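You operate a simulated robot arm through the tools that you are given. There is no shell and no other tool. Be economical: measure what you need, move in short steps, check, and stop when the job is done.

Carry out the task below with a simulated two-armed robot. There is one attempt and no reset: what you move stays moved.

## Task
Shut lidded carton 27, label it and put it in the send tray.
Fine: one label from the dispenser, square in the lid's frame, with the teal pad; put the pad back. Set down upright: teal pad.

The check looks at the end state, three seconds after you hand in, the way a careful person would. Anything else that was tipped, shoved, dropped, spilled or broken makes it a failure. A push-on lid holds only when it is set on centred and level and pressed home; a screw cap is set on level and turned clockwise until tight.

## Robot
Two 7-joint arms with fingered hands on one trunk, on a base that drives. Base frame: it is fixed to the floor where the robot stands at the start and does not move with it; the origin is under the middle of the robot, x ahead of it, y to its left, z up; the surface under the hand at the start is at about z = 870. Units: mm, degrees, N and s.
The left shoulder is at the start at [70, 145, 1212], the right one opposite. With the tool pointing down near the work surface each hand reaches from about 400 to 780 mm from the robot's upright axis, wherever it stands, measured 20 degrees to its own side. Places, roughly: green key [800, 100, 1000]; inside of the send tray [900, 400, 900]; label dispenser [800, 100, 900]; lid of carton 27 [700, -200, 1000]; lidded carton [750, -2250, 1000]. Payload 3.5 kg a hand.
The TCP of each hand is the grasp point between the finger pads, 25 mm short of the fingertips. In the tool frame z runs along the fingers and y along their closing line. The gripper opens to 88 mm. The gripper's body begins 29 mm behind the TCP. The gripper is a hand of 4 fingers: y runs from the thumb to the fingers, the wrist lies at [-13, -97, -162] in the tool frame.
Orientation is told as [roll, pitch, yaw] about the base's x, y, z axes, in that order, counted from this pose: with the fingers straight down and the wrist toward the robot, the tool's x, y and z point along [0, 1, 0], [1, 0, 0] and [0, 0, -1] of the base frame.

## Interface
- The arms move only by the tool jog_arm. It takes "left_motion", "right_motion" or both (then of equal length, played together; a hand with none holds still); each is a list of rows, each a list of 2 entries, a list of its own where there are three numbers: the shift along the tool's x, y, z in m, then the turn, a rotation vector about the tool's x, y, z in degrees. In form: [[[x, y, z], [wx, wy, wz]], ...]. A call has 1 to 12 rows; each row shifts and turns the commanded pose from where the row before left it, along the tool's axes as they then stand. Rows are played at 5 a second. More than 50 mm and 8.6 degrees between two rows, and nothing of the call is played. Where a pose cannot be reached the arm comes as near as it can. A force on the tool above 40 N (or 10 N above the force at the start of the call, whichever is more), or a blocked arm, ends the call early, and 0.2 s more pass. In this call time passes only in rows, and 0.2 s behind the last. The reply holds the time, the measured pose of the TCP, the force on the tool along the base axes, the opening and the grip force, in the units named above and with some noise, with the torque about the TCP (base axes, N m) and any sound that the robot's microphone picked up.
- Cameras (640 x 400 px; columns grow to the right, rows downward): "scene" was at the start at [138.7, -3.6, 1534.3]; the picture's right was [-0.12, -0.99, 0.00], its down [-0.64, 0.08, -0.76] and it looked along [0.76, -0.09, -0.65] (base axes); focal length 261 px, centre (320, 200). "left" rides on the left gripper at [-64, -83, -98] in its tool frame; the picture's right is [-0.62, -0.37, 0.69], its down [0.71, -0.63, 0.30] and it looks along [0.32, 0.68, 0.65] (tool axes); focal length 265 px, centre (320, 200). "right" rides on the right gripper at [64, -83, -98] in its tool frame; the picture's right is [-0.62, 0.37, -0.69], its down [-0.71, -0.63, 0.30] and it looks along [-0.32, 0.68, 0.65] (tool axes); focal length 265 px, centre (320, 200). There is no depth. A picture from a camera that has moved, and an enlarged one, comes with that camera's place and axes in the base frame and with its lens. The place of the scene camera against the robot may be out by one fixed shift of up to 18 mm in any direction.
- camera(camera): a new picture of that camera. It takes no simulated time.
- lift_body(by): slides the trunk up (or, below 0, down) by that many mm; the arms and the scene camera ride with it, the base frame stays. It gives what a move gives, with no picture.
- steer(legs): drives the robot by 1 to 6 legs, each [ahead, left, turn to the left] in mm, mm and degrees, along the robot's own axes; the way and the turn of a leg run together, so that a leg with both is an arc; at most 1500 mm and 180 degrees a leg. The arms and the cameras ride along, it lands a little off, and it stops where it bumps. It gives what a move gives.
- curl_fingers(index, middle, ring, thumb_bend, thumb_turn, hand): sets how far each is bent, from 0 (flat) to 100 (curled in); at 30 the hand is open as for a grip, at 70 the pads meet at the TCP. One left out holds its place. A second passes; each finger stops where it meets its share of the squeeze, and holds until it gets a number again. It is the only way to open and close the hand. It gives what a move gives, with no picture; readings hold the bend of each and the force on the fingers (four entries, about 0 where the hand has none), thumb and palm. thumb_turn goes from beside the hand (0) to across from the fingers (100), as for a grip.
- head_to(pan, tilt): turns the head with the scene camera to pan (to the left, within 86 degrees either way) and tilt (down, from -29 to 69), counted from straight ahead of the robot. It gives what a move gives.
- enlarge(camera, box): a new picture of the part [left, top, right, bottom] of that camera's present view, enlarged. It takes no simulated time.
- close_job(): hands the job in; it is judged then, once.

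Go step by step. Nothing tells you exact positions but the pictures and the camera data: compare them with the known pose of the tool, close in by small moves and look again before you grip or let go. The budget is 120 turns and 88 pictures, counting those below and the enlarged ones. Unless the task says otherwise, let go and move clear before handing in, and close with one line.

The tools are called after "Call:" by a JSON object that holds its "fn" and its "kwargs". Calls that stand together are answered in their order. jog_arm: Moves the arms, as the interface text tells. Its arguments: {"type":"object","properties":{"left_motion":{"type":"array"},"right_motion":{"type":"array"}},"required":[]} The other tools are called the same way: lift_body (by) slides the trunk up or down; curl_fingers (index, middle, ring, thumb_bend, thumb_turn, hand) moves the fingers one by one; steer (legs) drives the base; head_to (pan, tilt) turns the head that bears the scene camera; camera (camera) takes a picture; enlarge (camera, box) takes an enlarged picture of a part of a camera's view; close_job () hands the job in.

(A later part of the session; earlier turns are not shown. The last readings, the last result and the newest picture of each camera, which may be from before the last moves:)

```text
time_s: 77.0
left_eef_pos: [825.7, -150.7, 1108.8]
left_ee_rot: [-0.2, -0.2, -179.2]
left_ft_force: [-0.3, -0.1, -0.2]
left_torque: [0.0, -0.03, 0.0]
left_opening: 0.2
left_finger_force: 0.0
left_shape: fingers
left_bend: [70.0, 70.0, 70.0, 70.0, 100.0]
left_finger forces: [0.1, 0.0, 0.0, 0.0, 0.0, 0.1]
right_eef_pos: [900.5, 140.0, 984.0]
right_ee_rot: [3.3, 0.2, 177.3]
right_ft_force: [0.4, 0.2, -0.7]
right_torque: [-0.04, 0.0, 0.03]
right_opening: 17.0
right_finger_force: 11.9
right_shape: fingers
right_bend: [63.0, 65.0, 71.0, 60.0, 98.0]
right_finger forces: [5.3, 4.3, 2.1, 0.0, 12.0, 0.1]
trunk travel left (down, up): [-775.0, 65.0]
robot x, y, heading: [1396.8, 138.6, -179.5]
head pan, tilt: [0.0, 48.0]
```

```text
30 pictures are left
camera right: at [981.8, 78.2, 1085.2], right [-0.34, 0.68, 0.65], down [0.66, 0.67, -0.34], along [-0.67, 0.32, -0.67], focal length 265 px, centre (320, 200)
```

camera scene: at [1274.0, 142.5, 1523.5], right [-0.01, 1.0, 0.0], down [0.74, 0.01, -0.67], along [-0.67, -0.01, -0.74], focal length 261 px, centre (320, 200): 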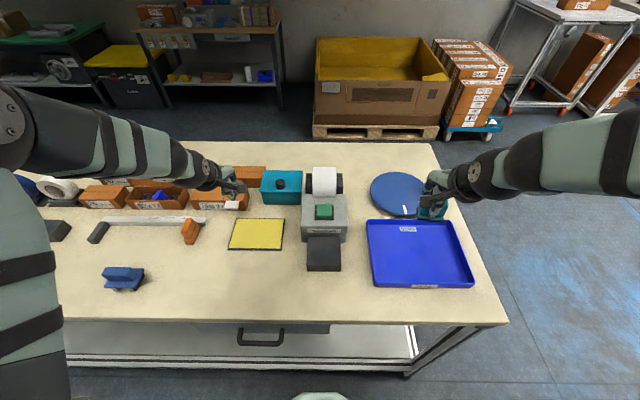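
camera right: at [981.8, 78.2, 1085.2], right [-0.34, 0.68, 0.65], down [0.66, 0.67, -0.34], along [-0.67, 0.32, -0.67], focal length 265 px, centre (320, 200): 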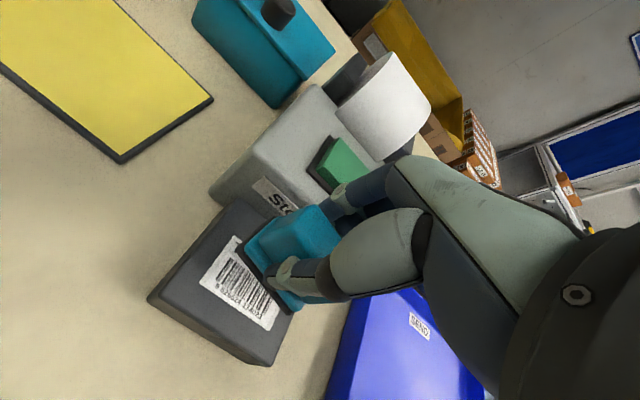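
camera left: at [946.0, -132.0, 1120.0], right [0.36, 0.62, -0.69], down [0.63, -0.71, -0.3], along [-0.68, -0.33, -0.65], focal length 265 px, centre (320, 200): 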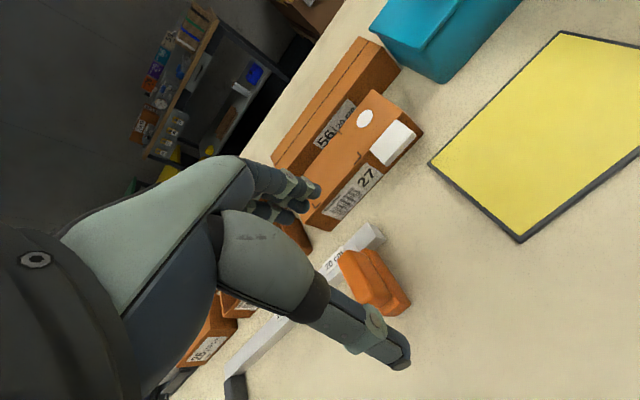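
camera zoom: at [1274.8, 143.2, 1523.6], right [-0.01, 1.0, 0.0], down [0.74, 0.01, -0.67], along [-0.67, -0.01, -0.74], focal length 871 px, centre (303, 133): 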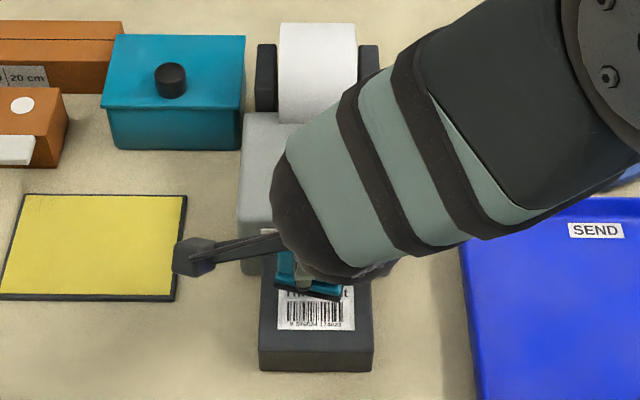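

The arm tilts when reaching this close to the centreline; I shift the base left so the right hand works on its own side, then re-place.

Call:
{"fn": "jog_arm", "kwargs": {"right_motion": [[[0, -0.01, -0.04], [0, 0, 0]], [[0, -0.01, -0.04], [0, 0, 0]]]}}

Call:
{"fn": "steer", "kwargs": {"legs": [[-20, 150, 0]]}}

Call:
{"fn": "jog_arm", "kwargs": {"right_motion": [[[-0.04, 0, 0], [0, -1.5, -1.2]], [[-0.04, 0, 0], [0, -1.5, -1.2]], [[-0.04, 0, 0], [0, 0, 0]], [[-0.03, 0, 0], [0, 0, 0]], [[0, 0, 0], [0, 0, 0]]]}}

```text
time_s: 77.7
left_eef_pos: [829.8, -149.6, 1110.3]
left_ee_rot: [0.0, -0.4, -179.1]
left_ft_force: [0.1, -0.6, 0.3]
left_torque: [-0.01, 0.01, 0.03]
left_opening: 0.0
left_finger_force: 0.0
left_shape: fingers
left_bend: [70.0, 70.0, 70.0, 70.0, 100.0]
left_finger forces: [0.1, 0.0, 0.0, 0.1, 0.0, 0.1]
right_eef_pos: [932.2, 134.3, 1056.5]
right_ee_rot: [0.0, 0.0, -179.8]
right_ft_force: [0.7, 0.2, 0.1]
right_torque: [0.0, 0.0, -0.03]
right_opening: 16.7
right_finger_force: 12.2
right_shape: fingers
right_bend: [71.0, 66.0, 71.0, 60.0, 98.0]
right_finger forces: [6.5, 3.9, 2.0, 0.1, 11.9, 0.0]
trunk travel left (down, up): [-775.0, 65.0]
robot x, y, heading: [1398.4, 139.5, -179.5]
head pan, tilt: [0.0, 48.0]
```

```text
time_s: 79.0
left_eef_pos: [845.5, -287.2, 1108.9]
left_ee_rot: [0.0, -0.1, -179.2]
left_ft_force: [-0.6, 0.6, -0.7]
left_torque: [-0.01, 0.01, 0.03]
left_opening: 0.2
left_finger_force: 0.1
left_shape: fingers
left_bend: [70.0, 70.0, 70.0, 70.0, 100.0]
left_finger forces: [0.1, 0.1, 0.0, 0.0, 0.0, 0.1]
right_eef_pos: [949.3, -2.3, 1054.4]
right_ee_rot: [0.3, 0.1, 180.0]
right_ft_force: [0.8, 0.6, -0.4]
right_torque: [-0.04, 0.0, 0.04]
right_opening: 16.4
right_finger_force: 11.9
right_shape: fingers
right_bend: [71.0, 66.0, 71.0, 60.0, 98.0]
right_finger forces: [6.4, 3.9, 2.0, 0.1, 11.8, 0.1]
trunk travel left (down, up): [-775.0, 65.0]
robot x, y, heading: [1418.7, 2.2, -179.2]
head pan, tilt: [0.0, 48.0]
```

```text
time_s: 80.2
left_eef_pos: [845.6, -290.3, 1109.3]
left_ee_rot: [-0.1, -0.1, -179.3]
left_ft_force: [-0.2, 0.2, 0.7]
left_torque: [0.02, 0.01, -0.01]
left_opening: 0.0
left_finger_force: 0.1
left_shape: fingers
left_bend: [70.0, 70.0, 70.0, 70.0, 100.0]
left_finger forces: [0.0, 0.0, 0.0, 0.1, 0.0, 0.0]
right_eef_pos: [943.0, 145.6, 1056.8]
right_ee_rot: [-2.7, 0.2, -177.8]
right_ft_force: [0.4, 0.9, -0.9]
right_torque: [0.01, -0.01, -0.02]
right_opening: 16.7
right_finger_force: 12.0
right_shape: fingers
right_bend: [71.0, 66.0, 71.0, 60.0, 98.0]
right_finger forces: [6.3, 3.8, 1.9, 0.0, 11.5, 0.0]
trunk travel left (down, up): [-775.0, 65.0]
robot x, y, heading: [1419.7, -0.2, -179.3]
head pan, tilt: [0.0, 48.0]
```

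The hand had straightened itself; I undo my extra turn, place it over the label at ~30 mm and check how the pad sits in the hand.

Call:
{"fn": "jog_arm", "kwargs": {"right_motion": [[[0, 0, 0], [0, 1.4, 1.1]], [[0, 0.01, 0], [0, 1.3, 1.1]], [[0.003, 0.015, 0.02], [0, 0, 0]], [[0.003, 0.013, 0.03], [0, 0, 0]], [[0, 0, 0.03], [0, 0, 0]], [[0, 0, 0], [0, 0, 0]]]}}

Call:
{"fn": "enlarge", "kwargs": {"camera": "right", "box": [140, 170, 380, 370]}}

Call:
{"fn": "enlarge", "kwargs": {"camera": "scene", "box": [365, 180, 445, 280]}}

```text
time_s: 81.6
left_eef_pos: [847.2, -289.3, 1108.5]
left_ee_rot: [-0.1, -0.2, -179.2]
left_ft_force: [-0.1, -0.1, -0.6]
left_torque: [0.02, -0.01, -0.05]
left_opening: 0.0
left_finger_force: 0.0
left_shape: fingers
left_bend: [70.0, 70.0, 70.0, 70.0, 100.0]
left_finger forces: [0.0, 0.0, 0.1, 0.0, 0.0, 0.1]
right_eef_pos: [908.2, 137.1, 980.8]
right_ee_rot: [-0.1, 0.1, -179.8]
right_ft_force: [0.1, -0.2, 0.1]
right_torque: [0.01, -0.02, 0.01]
right_opening: 16.7
right_finger_force: 11.5
right_shape: fingers
right_bend: [71.0, 66.0, 71.0, 60.0, 98.0]
right_finger forces: [6.0, 3.9, 1.9, 0.0, 11.5, 0.1]
trunk travel left (down, up): [-775.0, 65.0]
robot x, y, heading: [1416.6, -0.9, -179.3]
head pan, tilt: [0.0, 48.0]
```

```text
2.00 times, centred on (260, 270) of right
camera zoom: at [992.9, 73.4, 1078.3], right [-0.37, 0.62, 0.69], down [0.63, 0.72, -0.3], along [-0.68, 0.32, -0.65], focal length 531 px, centre (440, 60)
```

zoom: 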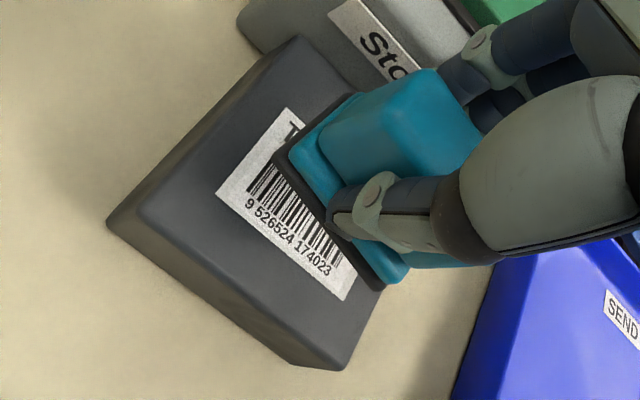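

```text
4.00 times, centred on (405, 230) of scene
camera zoom: at [1296.0, 3.2, 1523.5], right [-0.01, 1.0, 0.0], down [0.74, 0.01, -0.67], along [-0.67, -0.01, -0.74], focal length 1046 px, centre (-20, 80)
```

zoom: 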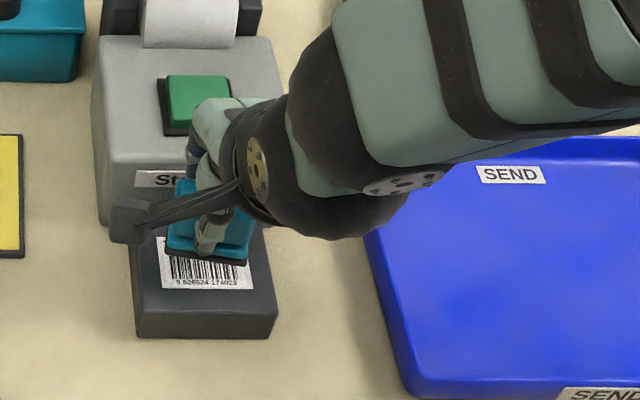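

The pad turned about 9° in the grip (clockwise from above). I turn the hand back by that much so that the pad lies square with the label, centre it at (910,145), and check.

Call:
{"fn": "jog_arm", "kwargs": {"right_motion": [[[-0.0045, 0.001, 0], [0, 0, -4.5]], [[0, 0, 0.012], [0, 0, -4.5]], [[0, 0, 0], [0, 0, 0]], [[0, 0, 0], [0, 0, 0]]]}}

Call:
{"fn": "enlarge", "kwargs": {"camera": "right", "box": [140, 170, 380, 370]}}

```text
time_s: 82.6
left_eef_pos: [846.7, -289.7, 1109.1]
left_ee_rot: [-0.2, -0.1, -179.2]
left_ft_force: [-0.3, 0.1, -0.9]
left_torque: [0.0, 0.0, 0.0]
left_opening: 0.0
left_finger_force: 0.1
left_shape: fingers
left_bend: [70.0, 70.0, 70.0, 70.0, 100.0]
left_finger forces: [0.0, 0.0, 0.0, 0.0, 0.0, 0.1]
right_eef_pos: [908.0, 142.8, 966.8]
right_ee_rot: [0.0, 0.1, -170.9]
right_ft_force: [0.0, -0.2, -1.5]
right_torque: [-0.02, 0.03, 0.04]
right_opening: 16.5
right_finger_force: 12.0
right_shape: fingers
right_bend: [71.0, 66.0, 71.0, 60.0, 98.0]
right_finger forces: [6.2, 3.9, 1.8, 0.0, 11.7, 0.0]
trunk travel left (down, up): [-775.0, 65.0]
robot x, y, heading: [1420.2, -1.0, -179.5]
head pan, tilt: [0.0, 48.0]
```

```text
2.00 times, centred on (260, 270) of right
camera zoom: at [999.8, 92.2, 1065.2], right [-0.46, 0.55, 0.69], down [0.51, 0.81, -0.3], along [-0.72, 0.21, -0.66], focal length 531 px, centre (440, 60)
```

zoom: 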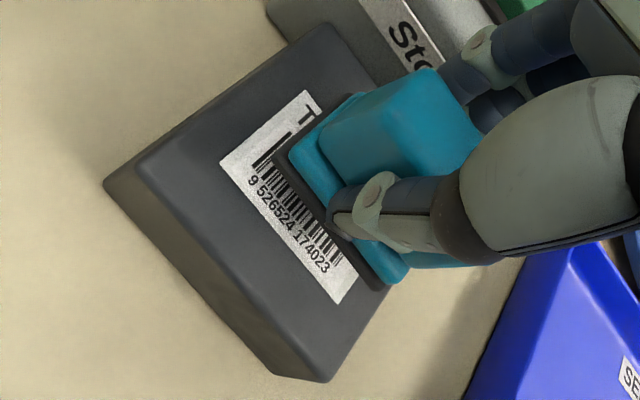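

Pad now square and centred over the label to ~1 mm. Straight down and press lightly.

Call:
{"fn": "jog_arm", "kwargs": {"right_motion": [[[0, 0, 0.01], [0, 0, 0]], [[0, 0, 0.006], [0, 0, 0]], [[0, 0, 0.004], [0, 0, 0]], [[0, 0, 0.002], [0, 0, 0]], [[0, 0, 0.002], [0, 0, 0]]]}}

```text
time_s: 83.8
left_eef_pos: [848.8, -290.4, 1110.9]
left_ee_rot: [-0.1, -0.2, -179.1]
left_ft_force: [0.0, -0.8, -0.1]
left_torque: [-0.01, 0.01, -0.01]
left_opening: 0.2
left_finger_force: 0.0
left_shape: fingers
left_bend: [70.0, 70.0, 70.0, 70.0, 100.0]
left_finger forces: [0.0, 0.0, 0.0, 0.0, 0.0, 0.1]
right_eef_pos: [905.9, 143.8, 946.0]
right_ee_rot: [0.0, -0.4, -171.0]
right_ft_force: [-2.5, 1.1, 15.3]
right_torque: [-0.07, -0.12, 0.05]
right_opening: 16.5
right_finger_force: 17.7
right_shape: fingers
right_bend: [71.0, 67.0, 71.0, 61.0, 98.0]
right_finger forces: [13.5, 5.2, 2.2, 0.0, 14.9, 0.0]
trunk travel left (down, up): [-775.0, 65.0]
robot x, y, heading: [1419.4, -1.1, -179.5]
head pan, tilt: [0.0, 48.0]
```

Contact at 15 N. Lift and see whether the label came along.

Call:
{"fn": "jog_arm", "kwargs": {"right_motion": [[[0, 0, -0.02], [0, 0, 0]], [[0, 0, -0.04], [0, 0, 0]], [[0, 0, -0.04], [0, 0, 0]], [[0, 0, -0.03], [0, 0, 0]], [[0, 0, 0], [0, 0, 0]]]}}

Call:
{"fn": "enlarge", "kwargs": {"camera": "right", "box": [140, 170, 380, 370]}}

```text
time_s: 85.0
left_eef_pos: [845.9, -290.3, 1108.3]
left_ee_rot: [-0.1, -0.1, -179.2]
left_ft_force: [0.1, -0.4, 0.1]
left_torque: [-0.04, 0.0, 0.02]
left_opening: 0.1
left_finger_force: 0.1
left_shape: fingers
left_bend: [70.0, 70.0, 70.0, 70.0, 100.0]
left_finger forces: [0.0, 0.0, 0.1, 0.1, 0.0, 0.0]
right_eef_pos: [907.4, 141.9, 1069.7]
right_ee_rot: [0.0, 0.2, -170.8]
right_ft_force: [0.4, -0.6, -0.2]
right_torque: [0.02, -0.02, 0.03]
right_opening: 16.5
right_finger_force: 13.0
right_shape: fingers
right_bend: [71.0, 67.0, 71.0, 61.0, 98.0]
right_finger forces: [6.5, 4.2, 1.9, 0.1, 12.5, 0.0]
trunk travel left (down, up): [-775.0, 65.0]
robot x, y, heading: [1417.1, -3.3, -179.2]
head pan, tilt: [0.0, 48.0]
```

```text
2.00 times, centred on (260, 270) of right
camera zoom: at [999.9, 93.1, 1168.7], right [-0.46, 0.55, 0.69], down [0.51, 0.81, -0.3], along [-0.72, 0.21, -0.66], focal length 531 px, centre (440, 60)
```

zoom: 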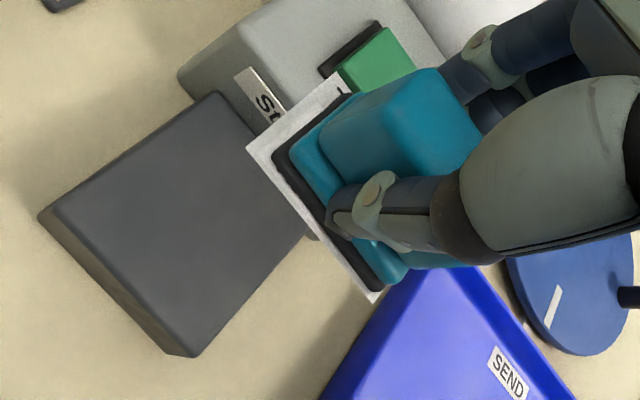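

The label hangs squarely on the pad. I now drive left so that the carton lies in front of the right hand.

Call:
{"fn": "steer", "kwargs": {"legs": [[20, 345, 0]]}}

Call:
{"fn": "camera", "kwargs": {"camera": "right"}}

Call:
{"fn": "camera", "kwargs": {"camera": "scene"}}

```text
time_s: 87.2
left_eef_pos: [827.4, -620.3, 1110.5]
left_ee_rot: [-0.1, -0.1, -179.7]
left_ft_force: [-0.3, 0.0, 0.1]
left_torque: [0.01, 0.02, 0.0]
left_opening: 0.0
left_finger_force: 0.1
left_shape: fingers
left_bend: [70.0, 70.0, 70.0, 70.0, 100.0]
left_finger forces: [0.0, 0.1, 0.0, 0.0, 0.1, 0.0]
right_eef_pos: [890.7, -189.9, 1069.9]
right_ee_rot: [0.0, 0.1, -171.5]
right_ft_force: [1.0, 0.9, -0.8]
right_torque: [-0.03, -0.01, -0.01]
right_opening: 16.2
right_finger_force: 12.5
right_shape: fingers
right_bend: [71.0, 67.0, 71.0, 61.0, 98.0]
right_finger forces: [6.4, 4.3, 1.9, 0.1, 12.4, 0.0]
trunk travel left (down, up): [-775.0, 65.0]
robot x, y, heading: [1401.8, -343.3, -180.1]
head pan, tilt: [0.0, 48.0]
```

```text
25 pictures are left
camera right: at [983.4, -239.3, 1168.4], right [-0.46, 0.56, 0.69], down [0.52, 0.8, -0.3], along [-0.72, 0.22, -0.66], focal length 265 px, centre (320, 200)
```

right: 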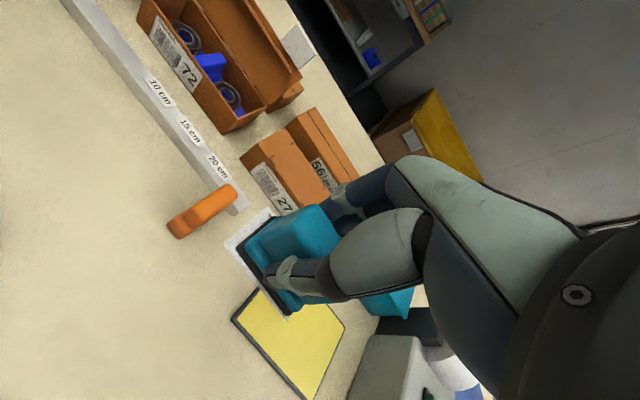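

```text
24 pictures are left
camera scene: at [1278.3, -330.8, 1523.5], right [0.0, 1.0, 0.0], down [0.74, 0.0, -0.67], along [-0.67, 0.0, -0.74], focal length 261 px, centre (320, 200)
```

scene: 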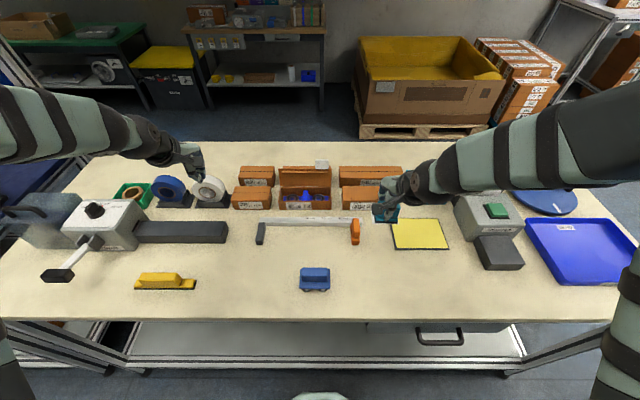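

I bring the pad over the lid, hovering about 30 mm above, to see the frame corners around the label.

Call:
{"fn": "jog_arm", "kwargs": {"right_motion": [[[-0.0025, 0.0386, 0], [0, 0, -0.5]], [[-0.0025, 0.0386, 0.005], [0, 0, 0]], [[-0.0025, 0.0386, 0.01], [0, 0, 0]], [[-0.0025, 0.0386, 0.01], [0, 0, 0]], [[-0.0025, 0.0386, 0.01], [0, 0, 0]], [[0, 0, 0.03], [0, 0, 0]], [[0, 0, 0.02], [0, 0, 0]], [[0, 0, 0], [0, 0, 0]], [[0, 0, 0], [0, 0, 0]]]}}

Call:
{"fn": "enlarge", "kwargs": {"camera": "right", "box": [140, 170, 380, 370]}}

Call:
{"fn": "enlarge", "kwargs": {"camera": "scene", "box": [320, 150, 430, 230]}}

```text
time_s: 89.2
left_eef_pos: [826.7, -622.3, 1109.7]
left_ee_rot: [0.0, -0.1, -179.7]
left_ft_force: [0.3, -0.4, 0.5]
left_torque: [-0.02, 0.02, 0.02]
left_opening: 0.0
left_finger_force: 0.1
left_shape: fingers
left_bend: [70.0, 70.0, 70.0, 70.0, 100.0]
left_finger forces: [0.1, 0.0, 0.1, 0.1, 0.0, 0.0]
right_eef_pos: [698.1, -208.7, 985.2]
right_ee_rot: [-0.1, 0.1, -170.9]
right_ft_force: [-0.6, 0.3, -0.9]
right_torque: [0.03, -0.01, 0.01]
right_opening: 16.1
right_finger_force: 12.0
right_shape: fingers
right_bend: [71.0, 67.0, 71.0, 61.0, 98.0]
right_finger forces: [6.1, 3.8, 1.7, 0.1, 11.8, 0.0]
trunk travel left (down, up): [-775.0, 65.0]
robot x, y, heading: [1403.8, -340.9, -180.0]
head pan, tilt: [0.0, 48.0]
```

```text
2.00 times, centred on (260, 270) of right
camera zoom: at [791.3, -258.4, 1084.3], right [-0.46, 0.55, 0.69], down [0.51, 0.81, -0.3], along [-0.72, 0.21, -0.66], focal length 531 px, centre (440, 60)
```

zoom: 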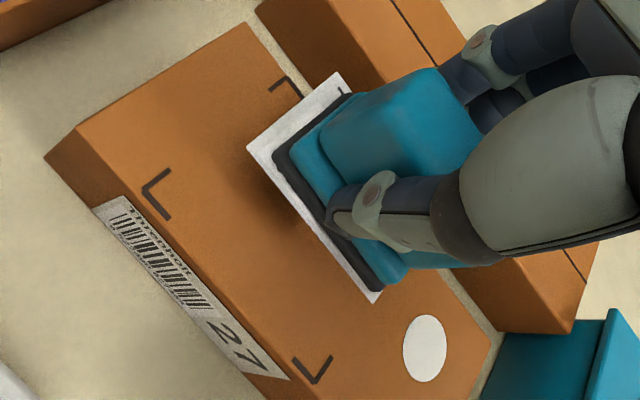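

```text
5.00 times, centred on (375, 190) of scene
camera zoom: at [1278.5, -333.0, 1523.5], right [0.0, 1.0, 0.0], down [0.74, 0.0, -0.67], along [-0.67, 0.0, -0.74], focal length 1307 px, centre (45, 250)
```

zoom: 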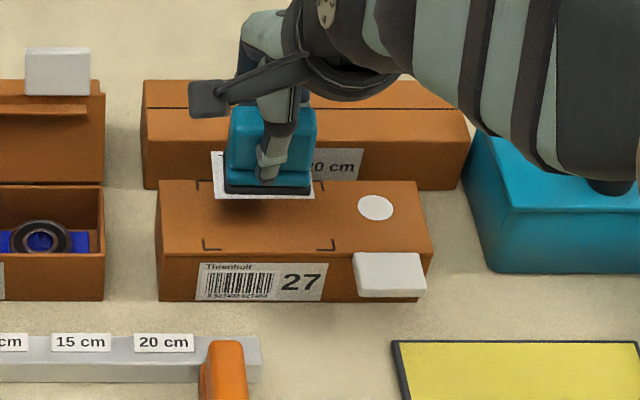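

Frame centre measured ≈(708,-202); label centre now ≈(703.5,-207). I shift (+4,+5) mm, keeping square, and go lower to recheck.

Call:
{"fn": "jog_arm", "kwargs": {"right_motion": [[[-0.0043, -0.0047, 0], [0, 0, 0]], [[0, 0, 0.01], [0, 0, 0]], [[0, 0, 0.01], [0, 0, 0]], [[0, 0, 0], [0, 0, 0]], [[0, 0, 0], [0, 0, 0]]]}}

Call:
{"fn": "enlarge", "kwargs": {"camera": "right", "box": [140, 170, 380, 370]}}

```text
time_s: 90.4
left_eef_pos: [826.2, -622.4, 1108.3]
left_ee_rot: [-0.1, -0.1, -179.7]
left_ft_force: [0.1, 0.1, -0.9]
left_torque: [0.02, 0.0, -0.02]
left_opening: 0.1
left_finger_force: 0.0
left_shape: fingers
left_bend: [70.0, 70.0, 70.0, 70.0, 100.0]
left_finger forces: [0.0, 0.0, 0.0, 0.0, 0.1, 0.0]
right_eef_pos: [704.1, -203.6, 965.7]
right_ee_rot: [-0.1, 0.2, -170.9]
right_ft_force: [-0.1, -0.7, -0.5]
right_torque: [0.01, -0.01, -0.02]
right_opening: 16.3
right_finger_force: 11.2
right_shape: fingers
right_bend: [71.0, 67.0, 71.0, 61.0, 98.0]
right_finger forces: [6.2, 3.8, 1.6, 0.0, 11.9, 0.0]
trunk travel left (down, up): [-775.0, 65.0]
robot x, y, heading: [1401.3, -337.8, -180.0]
head pan, tilt: [0.0, 48.0]
```

```text
2.00 times, centred on (260, 270) of right
camera zoom: at [794.9, -252.4, 1063.7], right [-0.46, 0.55, 0.69], down [0.51, 0.81, -0.3], along [-0.72, 0.21, -0.66], focal length 531 px, centre (440, 60)
```

zoom: 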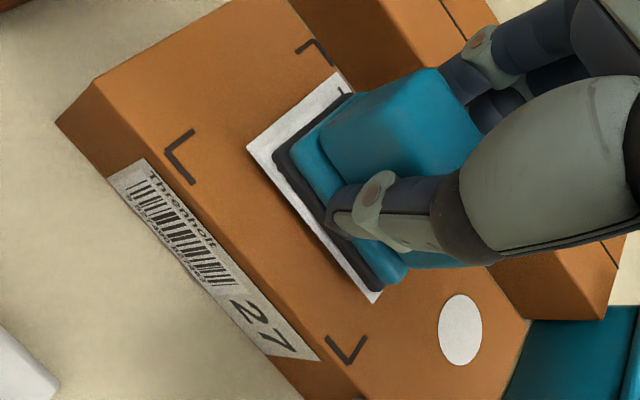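

Label centre (707.6,-201.4) against frame centre (707.7,-201.8), square. Straight down and press.

Call:
{"fn": "jog_arm", "kwargs": {"right_motion": [[[0, 0, 0.006], [0, 0, 0]], [[0, 0, 0.004], [0, 0, 0]], [[0, 0, 0.002], [0, 0, 0]], [[0, 0, 0.002], [0, 0, 0]], [[0, 0, 0.002], [0, 0, 0]]]}}

```text
time_s: 91.6
left_eef_pos: [831.3, -622.7, 1110.8]
left_ee_rot: [-0.1, -0.4, -179.6]
left_ft_force: [0.0, 0.0, 0.0]
left_torque: [0.02, 0.01, 0.0]
left_opening: 0.2
left_finger_force: 0.0
left_shape: fingers
left_bend: [70.0, 70.0, 70.0, 70.0, 100.0]
left_finger forces: [0.1, 0.1, 0.1, 0.0, 0.1, 0.0]
right_eef_pos: [701.9, -203.0, 958.1]
right_ee_rot: [-0.2, -0.8, -170.9]
right_ft_force: [-4.6, 1.4, 30.8]
right_torque: [-0.19, 0.1, 0.0]
right_opening: 16.1
right_finger_force: 26.5
right_shape: fingers
right_bend: [71.0, 67.0, 71.0, 61.0, 98.0]
right_finger forces: [25.8, 6.9, 2.2, 0.0, 16.8, 0.1]
trunk travel left (down, up): [-775.0, 65.0]
robot x, y, heading: [1401.5, -335.5, -179.9]
head pan, tilt: [0.0, 48.0]
```

Pressed with 31 N. Lift and inspect the label.

Call:
{"fn": "jog_arm", "kwargs": {"right_motion": [[[0, 0, -0.02], [0, 0, 0]], [[0, 0, -0.04], [0, 0, 0]], [[0, 0, -0.04], [0, 0, 0]], [[0, -0.04, -0.02], [0, 0, 0]], [[-0.02, -0.04, 0], [0, 0, 0]], [[-0.03, -0.035, 0], [0, 0, 0]], [[-0.03, -0.035, 0], [0, 0, 0]], [[0, 0, 0], [0, 0, 0]]]}}

Call:
{"fn": "enlarge", "kwargs": {"camera": "scene", "box": [320, 150, 430, 230]}}

```text
time_s: 93.4
left_eef_pos: [826.4, -622.2, 1108.8]
left_ee_rot: [0.0, -0.1, -179.7]
left_ft_force: [0.0, -0.1, -0.1]
left_torque: [-0.01, 0.02, -0.03]
left_opening: 0.0
left_finger_force: 0.1
left_shape: fingers
left_bend: [70.0, 70.0, 70.0, 70.0, 100.0]
left_finger forces: [0.0, 0.1, 0.0, 0.0, 0.0, 0.0]
right_eef_pos: [840.8, -102.0, 1065.9]
right_ee_rot: [-0.1, 0.1, -170.9]
right_ft_force: [0.6, -0.5, -0.7]
right_torque: [0.0, 0.0, 0.03]
right_opening: 16.5
right_finger_force: 12.1
right_shape: fingers
right_bend: [71.0, 67.0, 71.0, 61.0, 98.0]
right_finger forces: [6.2, 3.8, 1.8, 0.0, 12.2, 0.0]
trunk travel left (down, up): [-775.0, 65.0]
robot x, y, heading: [1401.8, -340.8, -180.0]
head pan, tilt: [0.0, 48.0]
```

```text
5.00 times, centred on (375, 190) of scene
camera zoom: at [1278.0, -333.7, 1523.5], right [0.0, 1.0, 0.0], down [0.74, 0.0, -0.67], along [-0.67, 0.0, -0.74], focal length 1307 px, centre (45, 250)
```

zoom: 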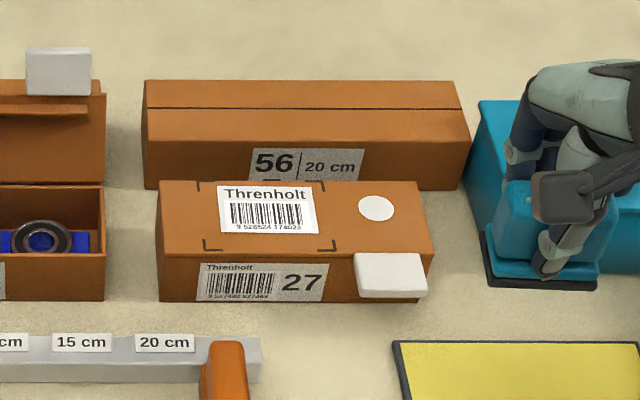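

The label is on, square and inside the frame. Now put the pad back: shift the base, then bring the pad over its old place (centre ≈(987,-22)).

Call:
{"fn": "jog_arm", "kwargs": {"right_motion": [[[0, -0.03, -0.03], [0, 0, 0]], [[0.02, -0.03, -0.02], [0, 0, 0]], [[0, 0, 0], [0, 0, 0]]]}}

Call:
{"fn": "steer", "kwargs": {"legs": [[-50, -190, 0]]}}

```text
time_s: 94.2
left_eef_pos: [826.4, -621.7, 1107.8]
left_ee_rot: [0.0, 0.0, -179.7]
left_ft_force: [0.3, -0.2, 0.0]
left_torque: [-0.03, 0.01, 0.02]
left_opening: 0.0
left_finger_force: 0.0
left_shape: fingers
left_bend: [70.0, 70.0, 70.0, 70.0, 100.0]
left_finger forces: [0.1, 0.1, 0.0, 0.0, 0.0, 0.0]
right_eef_pos: [898.7, -111.7, 1117.5]
right_ee_rot: [0.0, 0.4, -170.9]
right_ft_force: [-0.1, 0.4, -1.4]
right_torque: [0.0, -0.01, 0.0]
right_opening: 16.1
right_finger_force: 11.7
right_shape: fingers
right_bend: [71.0, 67.0, 71.0, 61.0, 98.0]
right_finger forces: [6.3, 4.0, 1.7, 0.0, 12.1, 0.0]
trunk travel left (down, up): [-775.0, 65.0]
robot x, y, heading: [1405.7, -336.9, -179.7]
head pan, tilt: [0.0, 48.0]
```

```text
time_s: 95.8
left_eef_pos: [875.9, -433.0, 1107.2]
left_ee_rot: [-0.2, -0.1, -179.9]
left_ft_force: [-0.9, -0.2, 0.0]
left_torque: [0.0, 0.0, -0.03]
left_opening: 0.0
left_finger_force: 0.0
left_shape: fingers
left_bend: [70.0, 70.0, 70.0, 70.0, 100.0]
left_finger forces: [0.0, 0.1, 0.0, 0.1, 0.0, 0.0]
right_eef_pos: [951.4, 78.2, 1118.1]
right_ee_rot: [-0.2, 0.3, -171.1]
right_ft_force: [-1.8, 0.2, -0.8]
right_torque: [0.0, -0.03, 0.01]
right_opening: 16.3
right_finger_force: 11.8
right_shape: fingers
right_bend: [71.0, 67.0, 71.0, 61.0, 98.0]
right_finger forces: [6.2, 3.9, 1.7, 0.0, 12.1, 0.1]
trunk travel left (down, up): [-775.0, 65.0]
robot x, y, heading: [1453.0, -149.3, -179.9]
head pan, tilt: [0.0, 48.0]
```

Call:
{"fn": "jog_arm", "kwargs": {"right_motion": [[[0.0352, -0.0051, 0.015], [0, 0, 0]], [[0.0352, -0.0051, 0.03], [0, 0, 0]], [[0.0352, -0.0051, 0.03], [0, 0, 0]], [[0, 0, 0.045], [0, 0, 0]], [[0, 0, 0.03], [0, 0, 0]], [[0, 0, 0], [0, 0, 0]], [[0, 0, 0], [0, 0, 0]]]}}

Call:
{"fn": "enlarge", "kwargs": {"camera": "right", "box": [140, 170, 380, 370]}}

```text
time_s: 97.4
left_eef_pos: [875.6, -429.0, 1108.0]
left_ee_rot: [-0.1, -0.2, -179.9]
left_ft_force: [0.3, -0.3, 0.5]
left_torque: [-0.02, -0.01, 0.04]
left_opening: 0.0
left_finger_force: 0.0
left_shape: fingers
left_bend: [70.0, 70.0, 70.0, 70.0, 100.0]
left_finger forces: [0.1, 0.0, 0.1, 0.0, 0.0, 0.0]
right_eef_pos: [982.0, -23.1, 965.6]
right_ee_rot: [-0.1, 0.3, -171.1]
right_ft_force: [-0.5, 0.2, -1.2]
right_torque: [-0.04, 0.05, 0.02]
right_opening: 16.0
right_finger_force: 11.8
right_shape: fingers
right_bend: [71.0, 67.0, 71.0, 61.0, 98.0]
right_finger forces: [5.9, 3.8, 1.6, 0.1, 11.8, 0.0]
trunk travel left (down, up): [-775.0, 65.0]
robot x, y, heading: [1453.7, -146.8, -179.7]
head pan, tilt: [0.0, 48.0]
```

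```text
2.00 times, centred on (260, 270) of right
camera zoom: at [1075.6, -71.3, 1063.5], right [-0.46, 0.55, 0.69], down [0.51, 0.8, -0.3], along [-0.72, 0.22, -0.66], focal length 531 px, centre (440, 60)
```

zoom: 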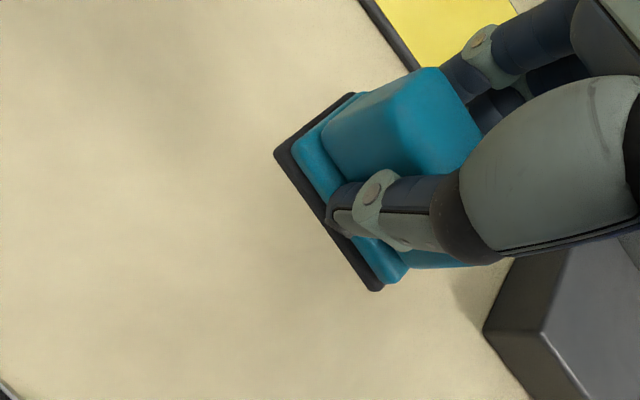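

Over its place; down until it touches.

Call:
{"fn": "jog_arm", "kwargs": {"right_motion": [[[0, 0, 0.025], [0, 0, 0]], [[0, 0, 0.02], [0, 0, 0]], [[0, 0, 0.005], [0, 0, 0]], [[0, 0, 0.003], [0, 0, 0]], [[0, 0, 0], [0, 0, 0]]]}}

```text
time_s: 98.6
left_eef_pos: [875.5, -429.5, 1108.2]
left_ee_rot: [-0.1, 0.0, -179.9]
left_ft_force: [0.2, -0.5, 0.3]
left_torque: [-0.01, 0.0, -0.03]
left_opening: 0.1
left_finger_force: 0.1
left_shape: fingers
left_bend: [70.0, 70.0, 70.0, 70.0, 100.0]
left_finger forces: [0.0, 0.0, 0.0, 0.2, 0.0, 0.0]
right_eef_pos: [982.0, -21.4, 914.2]
right_ee_rot: [-0.2, 0.1, -171.1]
right_ft_force: [-0.1, 0.9, -1.8]
right_torque: [0.02, -0.04, 0.01]
right_opening: 16.2
right_finger_force: 11.5
right_shape: fingers
right_bend: [71.0, 67.0, 71.0, 61.0, 98.0]
right_finger forces: [5.7, 3.9, 1.6, 0.0, 11.7, 0.1]
trunk travel left (down, up): [-775.0, 65.0]
robot x, y, heading: [1455.9, -149.0, -179.9]
head pan, tilt: [0.0, 48.0]
```

Call:
{"fn": "jog_arm", "kwargs": {"right_motion": [[[0, 0, 0.002], [0, 0, 0]], [[0, 0, 0.002], [0, 0, 0]], [[0, 0, 0], [0, 0, 0]]]}}

```text
time_s: 99.4
left_eef_pos: [876.9, -428.5, 1108.9]
left_ee_rot: [-0.1, -0.2, -179.9]
left_ft_force: [0.4, -0.8, -0.4]
left_torque: [0.0, 0.03, 0.01]
left_opening: 0.0
left_finger_force: 0.0
left_shape: fingers
left_bend: [70.0, 70.0, 70.0, 70.0, 100.0]
left_finger forces: [0.0, 0.0, 0.1, 0.0, 0.0, 0.1]
right_eef_pos: [982.7, -20.9, 911.7]
right_ee_rot: [-0.1, 0.1, -171.0]
right_ft_force: [-0.1, -0.3, -0.9]
right_torque: [0.01, 0.02, 0.0]
right_opening: 15.9
right_finger_force: 12.2
right_shape: fingers
right_bend: [71.0, 67.0, 71.0, 61.0, 98.0]
right_finger forces: [5.8, 3.8, 1.6, 0.0, 11.7, 0.0]
trunk travel left (down, up): [-775.0, 65.0]
robot x, y, heading: [1454.6, -150.9, -180.1]
head pan, tilt: [0.0, 48.0]
```

No contact yet, still stepping down 2 mm at a time.

Call:
{"fn": "jog_arm", "kwargs": {"right_motion": [[[0, 0, 0.002], [0, 0, 0]], [[0, 0, 0.002], [0, 0, 0]], [[0, 0, 0], [0, 0, 0]]]}}

```text
time_s: 100.2
left_eef_pos: [876.7, -429.9, 1109.2]
left_ee_rot: [-0.2, -0.3, -180.0]
left_ft_force: [-0.3, -0.1, 0.4]
left_torque: [0.02, -0.01, 0.01]
left_opening: 0.2
left_finger_force: 0.2
left_shape: fingers
left_bend: [70.0, 70.0, 70.0, 70.0, 100.0]
left_finger forces: [0.0, 0.0, 0.0, 0.1, 0.0, 0.1]
right_eef_pos: [983.3, -20.8, 909.8]
right_ee_rot: [-0.2, -0.2, -171.1]
right_ft_force: [-0.7, 0.9, 12.1]
right_torque: [-0.07, -0.11, 0.0]
right_opening: 16.1
right_finger_force: 16.6
right_shape: fingers
right_bend: [71.0, 67.0, 71.0, 61.0, 98.0]
right_finger forces: [11.8, 4.3, 1.8, 0.1, 15.1, 0.1]
trunk travel left (down, up): [-775.0, 65.0]
robot x, y, heading: [1454.4, -149.9, 180.2]
head pan, tilt: [0.0, 48.0]
```

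On the table (12 N). I open the hand and rise straight up.

Call:
{"fn": "curl_fingers", "kwargs": {"hand": "right", "index": 30, "middle": 30, "ring": 30, "thumb_bend": 30}}

Call:
{"fn": "jog_arm", "kwargs": {"right_motion": [[[0, 0, -0.02], [0, 0, 0]], [[0, 0, -0.04], [0, 0, 0]], [[0, 0, -0.04], [0, 0, 0]], [[-0.03, 0, -0.04], [0, 0, 4.5]], [[-0.04, 0, -0.03], [0, 0, 4.5]], [[-0.04, 0, 0], [0, 0, 0]], [[0, 0, 0], [0, 0, 0]]]}}

Call:
{"fn": "camera", "kwargs": {"camera": "scene"}}

```text
time_s: 101.2
left_eef_pos: [875.6, -429.1, 1107.4]
left_ee_rot: [-0.1, -0.2, -179.9]
left_ft_force: [0.3, 0.4, -0.3]
left_torque: [-0.01, 0.01, -0.02]
left_opening: 0.0
left_finger_force: 0.0
left_shape: fingers
left_bend: [70.0, 70.0, 70.0, 70.0, 100.0]
left_finger forces: [0.0, 0.0, 0.0, 0.0, 0.0, 0.0]
right_eef_pos: [982.1, -21.6, 906.8]
right_ee_rot: [-0.2, 0.3, -171.1]
right_ft_force: [0.2, -0.6, -0.3]
right_torque: [0.0, -0.02, -0.01]
right_opening: 84.4
right_finger_force: 0.0
right_shape: fingers
right_bend: [30.0, 30.0, 30.0, 30.0, 96.0]
right_finger forces: [0.0, 0.0, 0.1, 0.1, 0.0, 0.0]
trunk travel left (down, up): [-775.0, 65.0]
robot x, y, heading: [1451.5, -146.8, -179.9]
head pan, tilt: [0.0, 48.0]
```

```text
time_s: 102.8
left_eef_pos: [876.7, -430.3, 1108.7]
left_ee_rot: [-0.1, -0.1, -179.9]
left_ft_force: [0.2, -0.9, 0.5]
left_torque: [-0.01, -0.03, -0.02]
left_opening: 0.2
left_finger_force: 0.2
left_shape: fingers
left_bend: [70.0, 70.0, 70.0, 70.0, 100.0]
left_finger forces: [0.1, 0.1, 0.1, 0.0, 0.0, 0.1]
right_eef_pos: [974.5, 86.6, 1077.1]
right_ee_rot: [-0.1, 0.0, 180.0]
right_ft_force: [0.0, 0.3, -0.3]
right_torque: [0.01, -0.04, 0.0]
right_opening: 84.8
right_finger_force: 0.1
right_shape: fingers
right_bend: [30.0, 30.0, 30.0, 30.0, 96.0]
right_finger forces: [0.0, 0.0, 0.1, 0.0, 0.0, 0.1]
trunk travel left (down, up): [-775.0, 65.0]
robot x, y, heading: [1456.0, -148.2, 179.9]
head pan, tilt: [0.0, 48.0]
```

```text
18 pictures are left
camera scene: at [1328.0, -142.1, 1523.5], right [0.0, 1.0, 0.0], down [0.74, 0.0, -0.67], along [-0.67, 0.0, -0.74], focal length 261 px, centre (320, 200)
```

scene: 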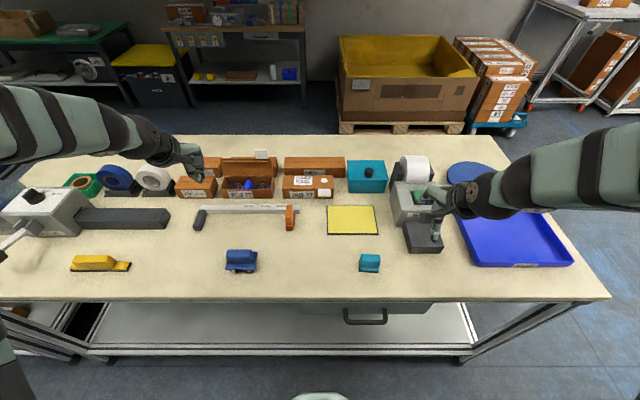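

Pad stands upright back in its place. Next: carton. I drive back left, open the thumb slightly more, and bring the right hand above the carton.

Call:
{"fn": "steer", "kwargs": {"legs": [[52, 192, 0]]}}

Call:
{"fn": "curl_fingers", "kwargs": {"hand": "right", "thumb_bend": 22, "thumb_turn": 98}}

```text
time_s: 104.4
left_eef_pos: [827.3, -624.5, 1108.7]
left_ee_rot: [0.1, -0.2, -179.7]
left_ft_force: [0.4, 0.6, -0.6]
left_torque: [-0.03, 0.02, -0.01]
left_opening: 0.0
left_finger_force: 0.0
left_shape: fingers
left_bend: [70.0, 70.0, 70.0, 70.0, 100.0]
left_finger forces: [0.0, 0.0, 0.1, 0.0, 0.1, 0.1]
right_eef_pos: [921.6, -106.3, 1076.0]
right_ee_rot: [0.2, 0.1, -179.8]
right_ft_force: [0.1, -0.3, -0.3]
right_torque: [-0.03, -0.01, 0.0]
right_opening: 84.6
right_finger_force: 0.0
right_shape: fingers
right_bend: [30.0, 30.0, 30.0, 30.0, 96.0]
right_finger forces: [0.0, 0.1, 0.0, 0.0, 0.1, 0.0]
trunk travel left (down, up): [-775.0, 65.0]
robot x, y, heading: [1400.5, -345.5, -179.7]
head pan, tilt: [0.0, 48.0]
```

```text
time_s: 105.4
left_eef_pos: [826.4, -626.9, 1108.8]
left_ee_rot: [-0.1, -0.1, -179.6]
left_ft_force: [-0.4, -0.2, -0.8]
left_torque: [-0.02, 0.01, -0.03]
left_opening: 0.0
left_finger_force: 0.0
left_shape: fingers
left_bend: [70.0, 70.0, 70.0, 70.0, 100.0]
left_finger forces: [0.0, 0.1, 0.0, 0.1, 0.0, 0.0]
right_eef_pos: [921.4, -108.2, 1077.6]
right_ee_rot: [-0.1, 0.1, -179.8]
right_ft_force: [-0.8, 1.0, 0.7]
right_torque: [0.0, 0.0, 0.01]
right_opening: 90.6
right_finger_force: 0.1
right_shape: fingers
right_bend: [30.0, 30.0, 30.0, 22.0, 95.0]
right_finger forces: [0.0, 0.1, 0.0, 0.1, 0.0, 0.0]
trunk travel left (down, up): [-775.0, 65.0]
robot x, y, heading: [1403.4, -341.1, -179.4]
head pan, tilt: [0.0, 48.0]
```

Call:
{"fn": "jog_arm", "kwargs": {"right_motion": [[[0.0164, 0.043, 0], [0, 0, 0]], [[0.0164, 0.043, 0], [0, 0, 0]], [[0.0164, 0.043, 0], [0, 0, 0]], [[0.0164, 0.043, 0], [0, 0, 0]], [[0.0164, 0.043, 0], [0, 0, 0]], [[0, 0, 0.04], [0, 0, 0]], [[0, 0, 0.04], [0, 0, 0]], [[0, 0, 0.02], [0, 0, 0]], [[0, 0, 0], [0, 0, 0]], [[0, 0, 0], [0, 0, 0]]]}}

Call:
{"fn": "camera", "kwargs": {"camera": "right"}}

Call:
{"fn": "enlarge", "kwargs": {"camera": "scene", "box": [320, 140, 430, 230]}}

```text
time_s: 107.6
left_eef_pos: [827.1, -626.2, 1108.3]
left_ee_rot: [0.0, -0.1, -179.6]
left_ft_force: [-0.6, 0.7, -0.4]
left_torque: [0.01, 0.02, 0.02]
left_opening: 0.0
left_finger_force: 0.0
left_shape: fingers
left_bend: [70.0, 70.0, 70.0, 70.0, 100.0]
left_finger forces: [0.0, 0.0, 0.0, 0.0, 0.0, 0.1]
right_eef_pos: [707.3, -193.8, 974.9]
right_ee_rot: [0.0, 0.1, -179.8]
right_ft_force: [-0.6, 0.5, 0.6]
right_torque: [0.0, -0.06, 0.01]
right_opening: 90.0
right_finger_force: 0.0
right_shape: fingers
right_bend: [30.0, 30.0, 30.0, 22.0, 95.0]
right_finger forces: [0.0, 0.1, 0.0, 0.1, 0.0, 0.1]
trunk travel left (down, up): [-775.0, 65.0]
robot x, y, heading: [1401.0, -343.0, -179.9]
head pan, tilt: [0.0, 48.0]
```

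```text
17 pictures are left
camera right: at [790.8, -256.2, 1073.5], right [-0.37, 0.62, 0.69], down [0.63, 0.72, -0.3], along [-0.68, 0.32, -0.66], focal length 265 px, centre (320, 200)
```

right: 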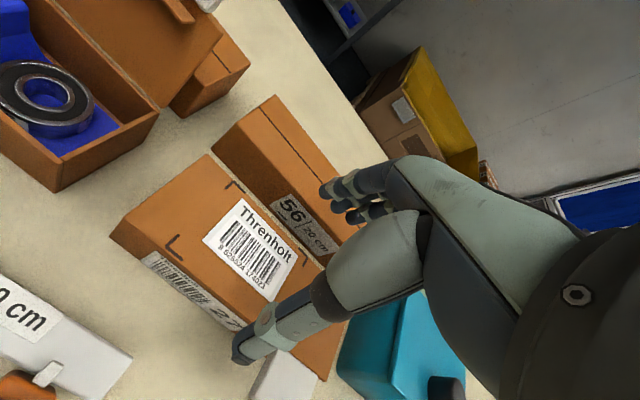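

```text
4.44 times, centred on (375, 185) of scene
camera zoom: at [1276.4, -336.7, 1523.5], right [-0.01, 1.0, 0.0], down [0.74, 0.0, -0.67], along [-0.67, 0.0, -0.74], focal length 1162 px, centre (76, 267)
```

zoom: 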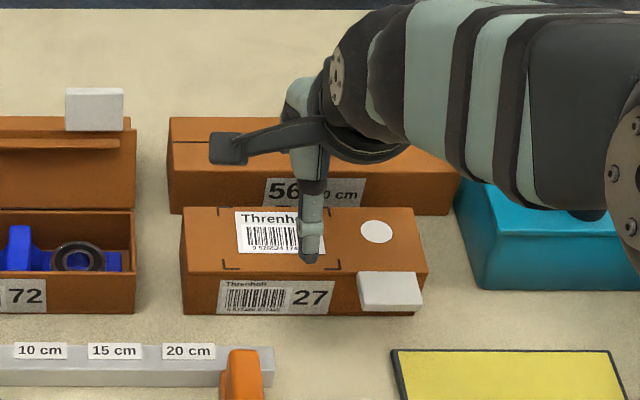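

Fingers are lined up over the ~34 mm gap behind the carton, thumb in front left of the tab. Down to z≈912 watching the force.

Call:
{"fn": "jog_arm", "kwargs": {"right_motion": [[[0, 0, 0.02], [0, 0, 0]], [[0, 0, 0.02], [0, 0, 0]], [[0, 0, 0.012], [0, 0, 0]], [[0, 0, 0.01], [0, 0, 0]], [[0, 0, 0], [0, 0, 0]]]}}

Call:
{"fn": "enlarge", "kwargs": {"camera": "right", "box": [160, 120, 420, 380]}}

```text
time_s: 108.8
left_eef_pos: [825.4, -628.5, 1108.5]
left_ee_rot: [-0.1, -0.1, -179.5]
left_ft_force: [-0.1, -0.2, -0.4]
left_torque: [0.01, 0.02, -0.01]
left_opening: 0.0
left_finger_force: 0.0
left_shape: fingers
left_bend: [70.0, 70.0, 70.0, 70.0, 100.0]
left_finger forces: [0.1, 0.0, 0.0, 0.0, 0.0, 0.0]
right_eef_pos: [706.7, -194.1, 915.4]
right_ee_rot: [-0.1, 0.2, -179.8]
right_ft_force: [0.8, 0.0, 0.3]
right_torque: [0.03, 0.0, -0.02]
right_opening: 90.1
right_finger_force: 0.1
right_shape: fingers
right_bend: [30.0, 30.0, 30.0, 22.0, 95.0]
right_finger forces: [0.1, 0.0, 0.0, 0.1, 0.0, 0.0]
trunk travel left (down, up): [-775.0, 65.0]
robot x, y, heading: [1399.8, -342.0, -179.8]
head pan, tilt: [0.0, 48.0]
```

```text
1.54 times, centred on (290, 250) of right
camera zoom: at [790.4, -257.1, 1012.4], right [-0.37, 0.62, 0.69], down [0.63, 0.72, -0.3], along [-0.68, 0.32, -0.65], focal length 408 px, centre (366, 123)
```

zoom: 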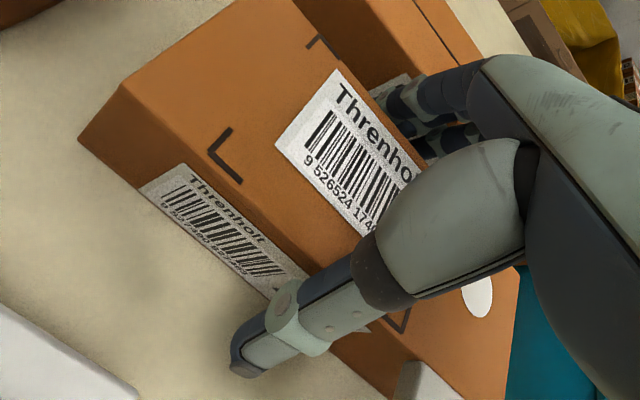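

Hand straddles the carton. Close the grip.

Call:
{"fn": "curl_fingers", "kwargs": {"hand": "right", "index": 60, "middle": 60, "ring": 60, "thumb_bend": 60}}

Call:
{"fn": "enlarge", "kwargs": {"camera": "scene", "box": [320, 140, 430, 230]}}

```text
time_s: 109.8
left_eef_pos: [826.0, -627.5, 1108.8]
left_ee_rot: [-0.1, -0.2, -179.6]
left_ft_force: [-0.4, -0.5, 0.9]
left_torque: [-0.05, -0.01, -0.01]
left_opening: 0.0
left_finger_force: 0.1
left_shape: fingers
left_bend: [70.0, 70.0, 70.0, 70.0, 100.0]
left_finger forces: [0.1, 0.0, 0.1, 0.0, 0.1, 0.0]
right_eef_pos: [705.7, -193.8, 915.6]
right_ee_rot: [-0.1, 0.2, -179.7]
right_ft_force: [-2.0, -0.7, 3.0]
right_torque: [-0.01, 0.21, 0.1]
right_opening: 62.0
right_finger_force: 23.5
right_shape: fingers
right_bend: [48.0, 51.0, 51.0, 39.0, 96.0]
right_finger forces: [10.6, 7.0, 6.5, 0.1, 23.2, 0.1]
trunk travel left (down, up): [-775.0, 65.0]
robot x, y, heading: [1400.0, -340.7, -179.6]
head pan, tilt: [0.0, 48.0]
```

```text
4.44 times, centred on (375, 185) of scene
camera zoom: at [1276.8, -337.2, 1523.6], right [-0.01, 1.0, 0.0], down [0.74, 0.0, -0.67], along [-0.67, 0.0, -0.74], focal length 1162 px, centre (76, 267)
```

zoom: 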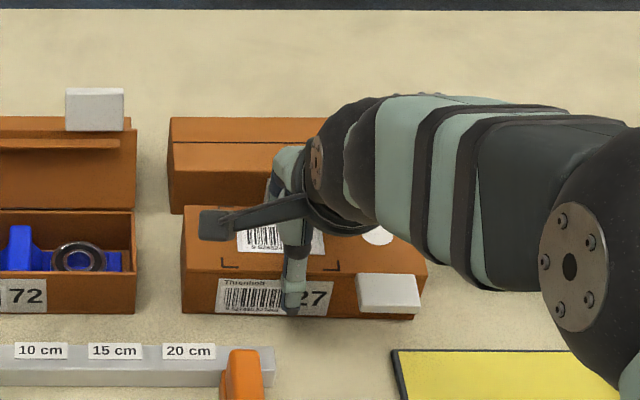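

Firm grip (23 N). I lift gently, straight up.

Call:
{"fn": "jog_arm", "kwargs": {"right_motion": [[[0, 0, -0.01], [0, 0, 0]], [[0, 0, -0.02], [0, 0, 0]], [[0, 0, -0.03], [0, 0, 0]], [[0, 0, -0.03], [0, 0, 0]], [[0, 0, -0.03], [0, 0, 0]], [[0, 0, -0.03], [0, 0, 0]], [[0, 0, -0.02], [0, 0, 0]], [[0, 0, 0], [0, 0, 0]]]}}

Call:
{"fn": "camera", "kwargs": {"camera": "scene"}}

```text
time_s: 111.6
left_eef_pos: [825.7, -626.7, 1108.9]
left_ee_rot: [-0.2, -0.1, -179.6]
left_ft_force: [0.3, -0.1, 0.2]
left_torque: [0.02, -0.02, 0.0]
left_opening: 0.0
left_finger_force: 0.1
left_shape: fingers
left_bend: [70.0, 70.0, 70.0, 70.0, 100.0]
left_finger forces: [0.1, 0.1, 0.1, 0.1, 0.0, 0.0]
right_eef_pos: [706.3, -194.6, 1086.2]
right_ee_rot: [-0.1, 0.2, -179.8]
right_ft_force: [0.1, 0.7, -2.6]
right_torque: [-0.04, 0.03, -0.01]
right_opening: 61.3
right_finger_force: 23.0
right_shape: fingers
right_bend: [48.0, 52.0, 51.0, 39.0, 96.0]
right_finger forces: [10.4, 6.3, 6.1, 0.1, 23.0, 0.1]
trunk travel left (down, up): [-775.0, 65.0]
robot x, y, heading: [1399.4, -343.8, -179.7]
head pan, tilt: [0.0, 48.0]
```

```text
13 pictures are left
camera scene: at [1275.8, -336.7, 1523.4], right [-0.01, 1.0, 0.0], down [0.74, 0.0, -0.67], along [-0.67, 0.0, -0.74], focal length 261 px, centre (320, 200)
```

scene: 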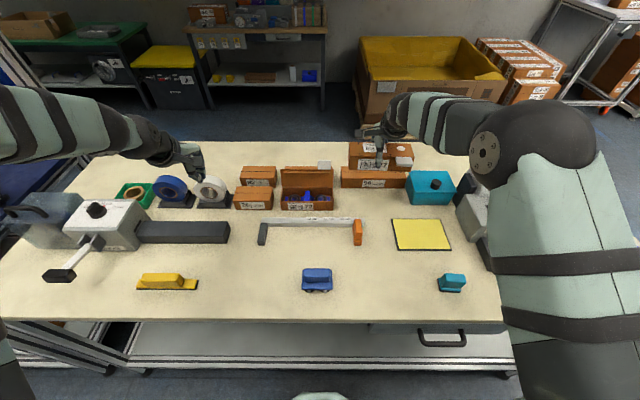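

Carton is up, level and shut. I draw it toward the robot, then drive right until it is over the send tray (centre ≈(890,390)).

Call:
{"fn": "jog_arm", "kwargs": {"right_motion": [[[0, -0.03, -0.01], [0, 0, 0]], [[0, -0.035, -0.01], [0, 0, 0]], [[0, -0.04, 0], [0, 0, 0]], [[0, -0.04, 0], [0, 0, 0]], [[0, -0.035, 0], [0, 0, 0]], [[0, 0, 0], [0, 0, 0]]]}}

Call:
{"fn": "steer", "kwargs": {"legs": [[0, -580, 0]]}}

Call:
{"fn": "camera", "kwargs": {"camera": "scene"}}

```text
time_s: 113.0
left_eef_pos: [824.9, -627.0, 1107.7]
left_ee_rot: [-0.1, -0.1, -179.6]
left_ft_force: [0.2, -0.3, -0.5]
left_torque: [0.0, 0.02, 0.02]
left_opening: 0.2
left_finger_force: 0.0
left_shape: fingers
left_bend: [70.0, 70.0, 70.0, 70.0, 100.0]
left_finger forces: [0.1, 0.0, 0.1, 0.0, 0.0, 0.0]
right_eef_pos: [885.5, -194.7, 1105.8]
right_ee_rot: [-0.1, 0.2, -179.8]
right_ft_force: [0.4, 0.5, -2.3]
right_torque: [-0.06, 0.01, -0.05]
right_opening: 61.5
right_finger_force: 23.0
right_shape: fingers
right_bend: [48.0, 52.0, 51.0, 39.0, 96.0]
right_finger forces: [10.5, 6.3, 6.1, 0.0, 23.2, 0.0]
trunk travel left (down, up): [-775.0, 65.0]
robot x, y, heading: [1403.1, -346.2, -179.7]
head pan, tilt: [0.0, 48.0]
```

```text
time_s: 116.3
left_eef_pos: [823.1, -46.3, 1110.2]
left_ee_rot: [-0.1, -0.1, -180.0]
left_ft_force: [0.7, 0.1, 0.5]
left_torque: [-0.01, 0.01, -0.01]
left_opening: 0.0
left_finger_force: 0.0
left_shape: fingers
left_bend: [70.0, 70.0, 70.0, 70.0, 100.0]
left_finger forces: [0.0, 0.0, 0.0, 0.1, 0.0, 0.0]
right_eef_pos: [885.0, 385.3, 1105.9]
right_ee_rot: [-0.1, 0.2, 179.9]
right_ft_force: [-0.2, -0.7, -2.2]
right_torque: [-0.02, 0.04, 0.01]
right_opening: 61.1
right_finger_force: 22.9
right_shape: fingers
right_bend: [48.0, 52.0, 52.0, 39.0, 96.0]
right_finger forces: [10.5, 6.3, 6.0, 0.0, 23.2, 0.1]
trunk travel left (down, up): [-775.0, 65.0]
robot x, y, heading: [1394.9, 233.1, 179.8]
head pan, tilt: [0.0, 48.0]
```

```text
12 pictures are left
camera scene: at [1274.8, 240.5, 1523.5], right [0.0, 1.0, 0.0], down [0.74, 0.0, -0.67], along [-0.67, 0.0, -0.74], focal length 261 px, centre (320, 200)
```

scene: 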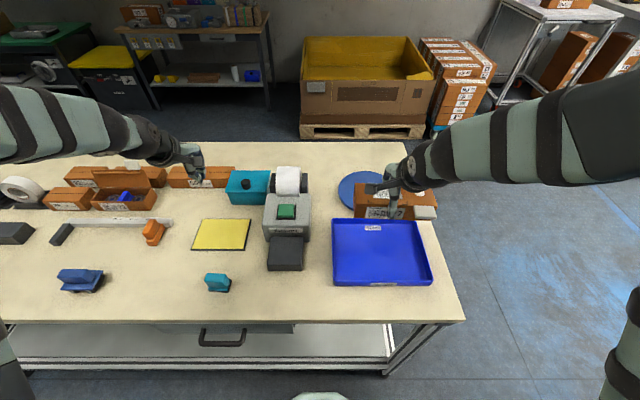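

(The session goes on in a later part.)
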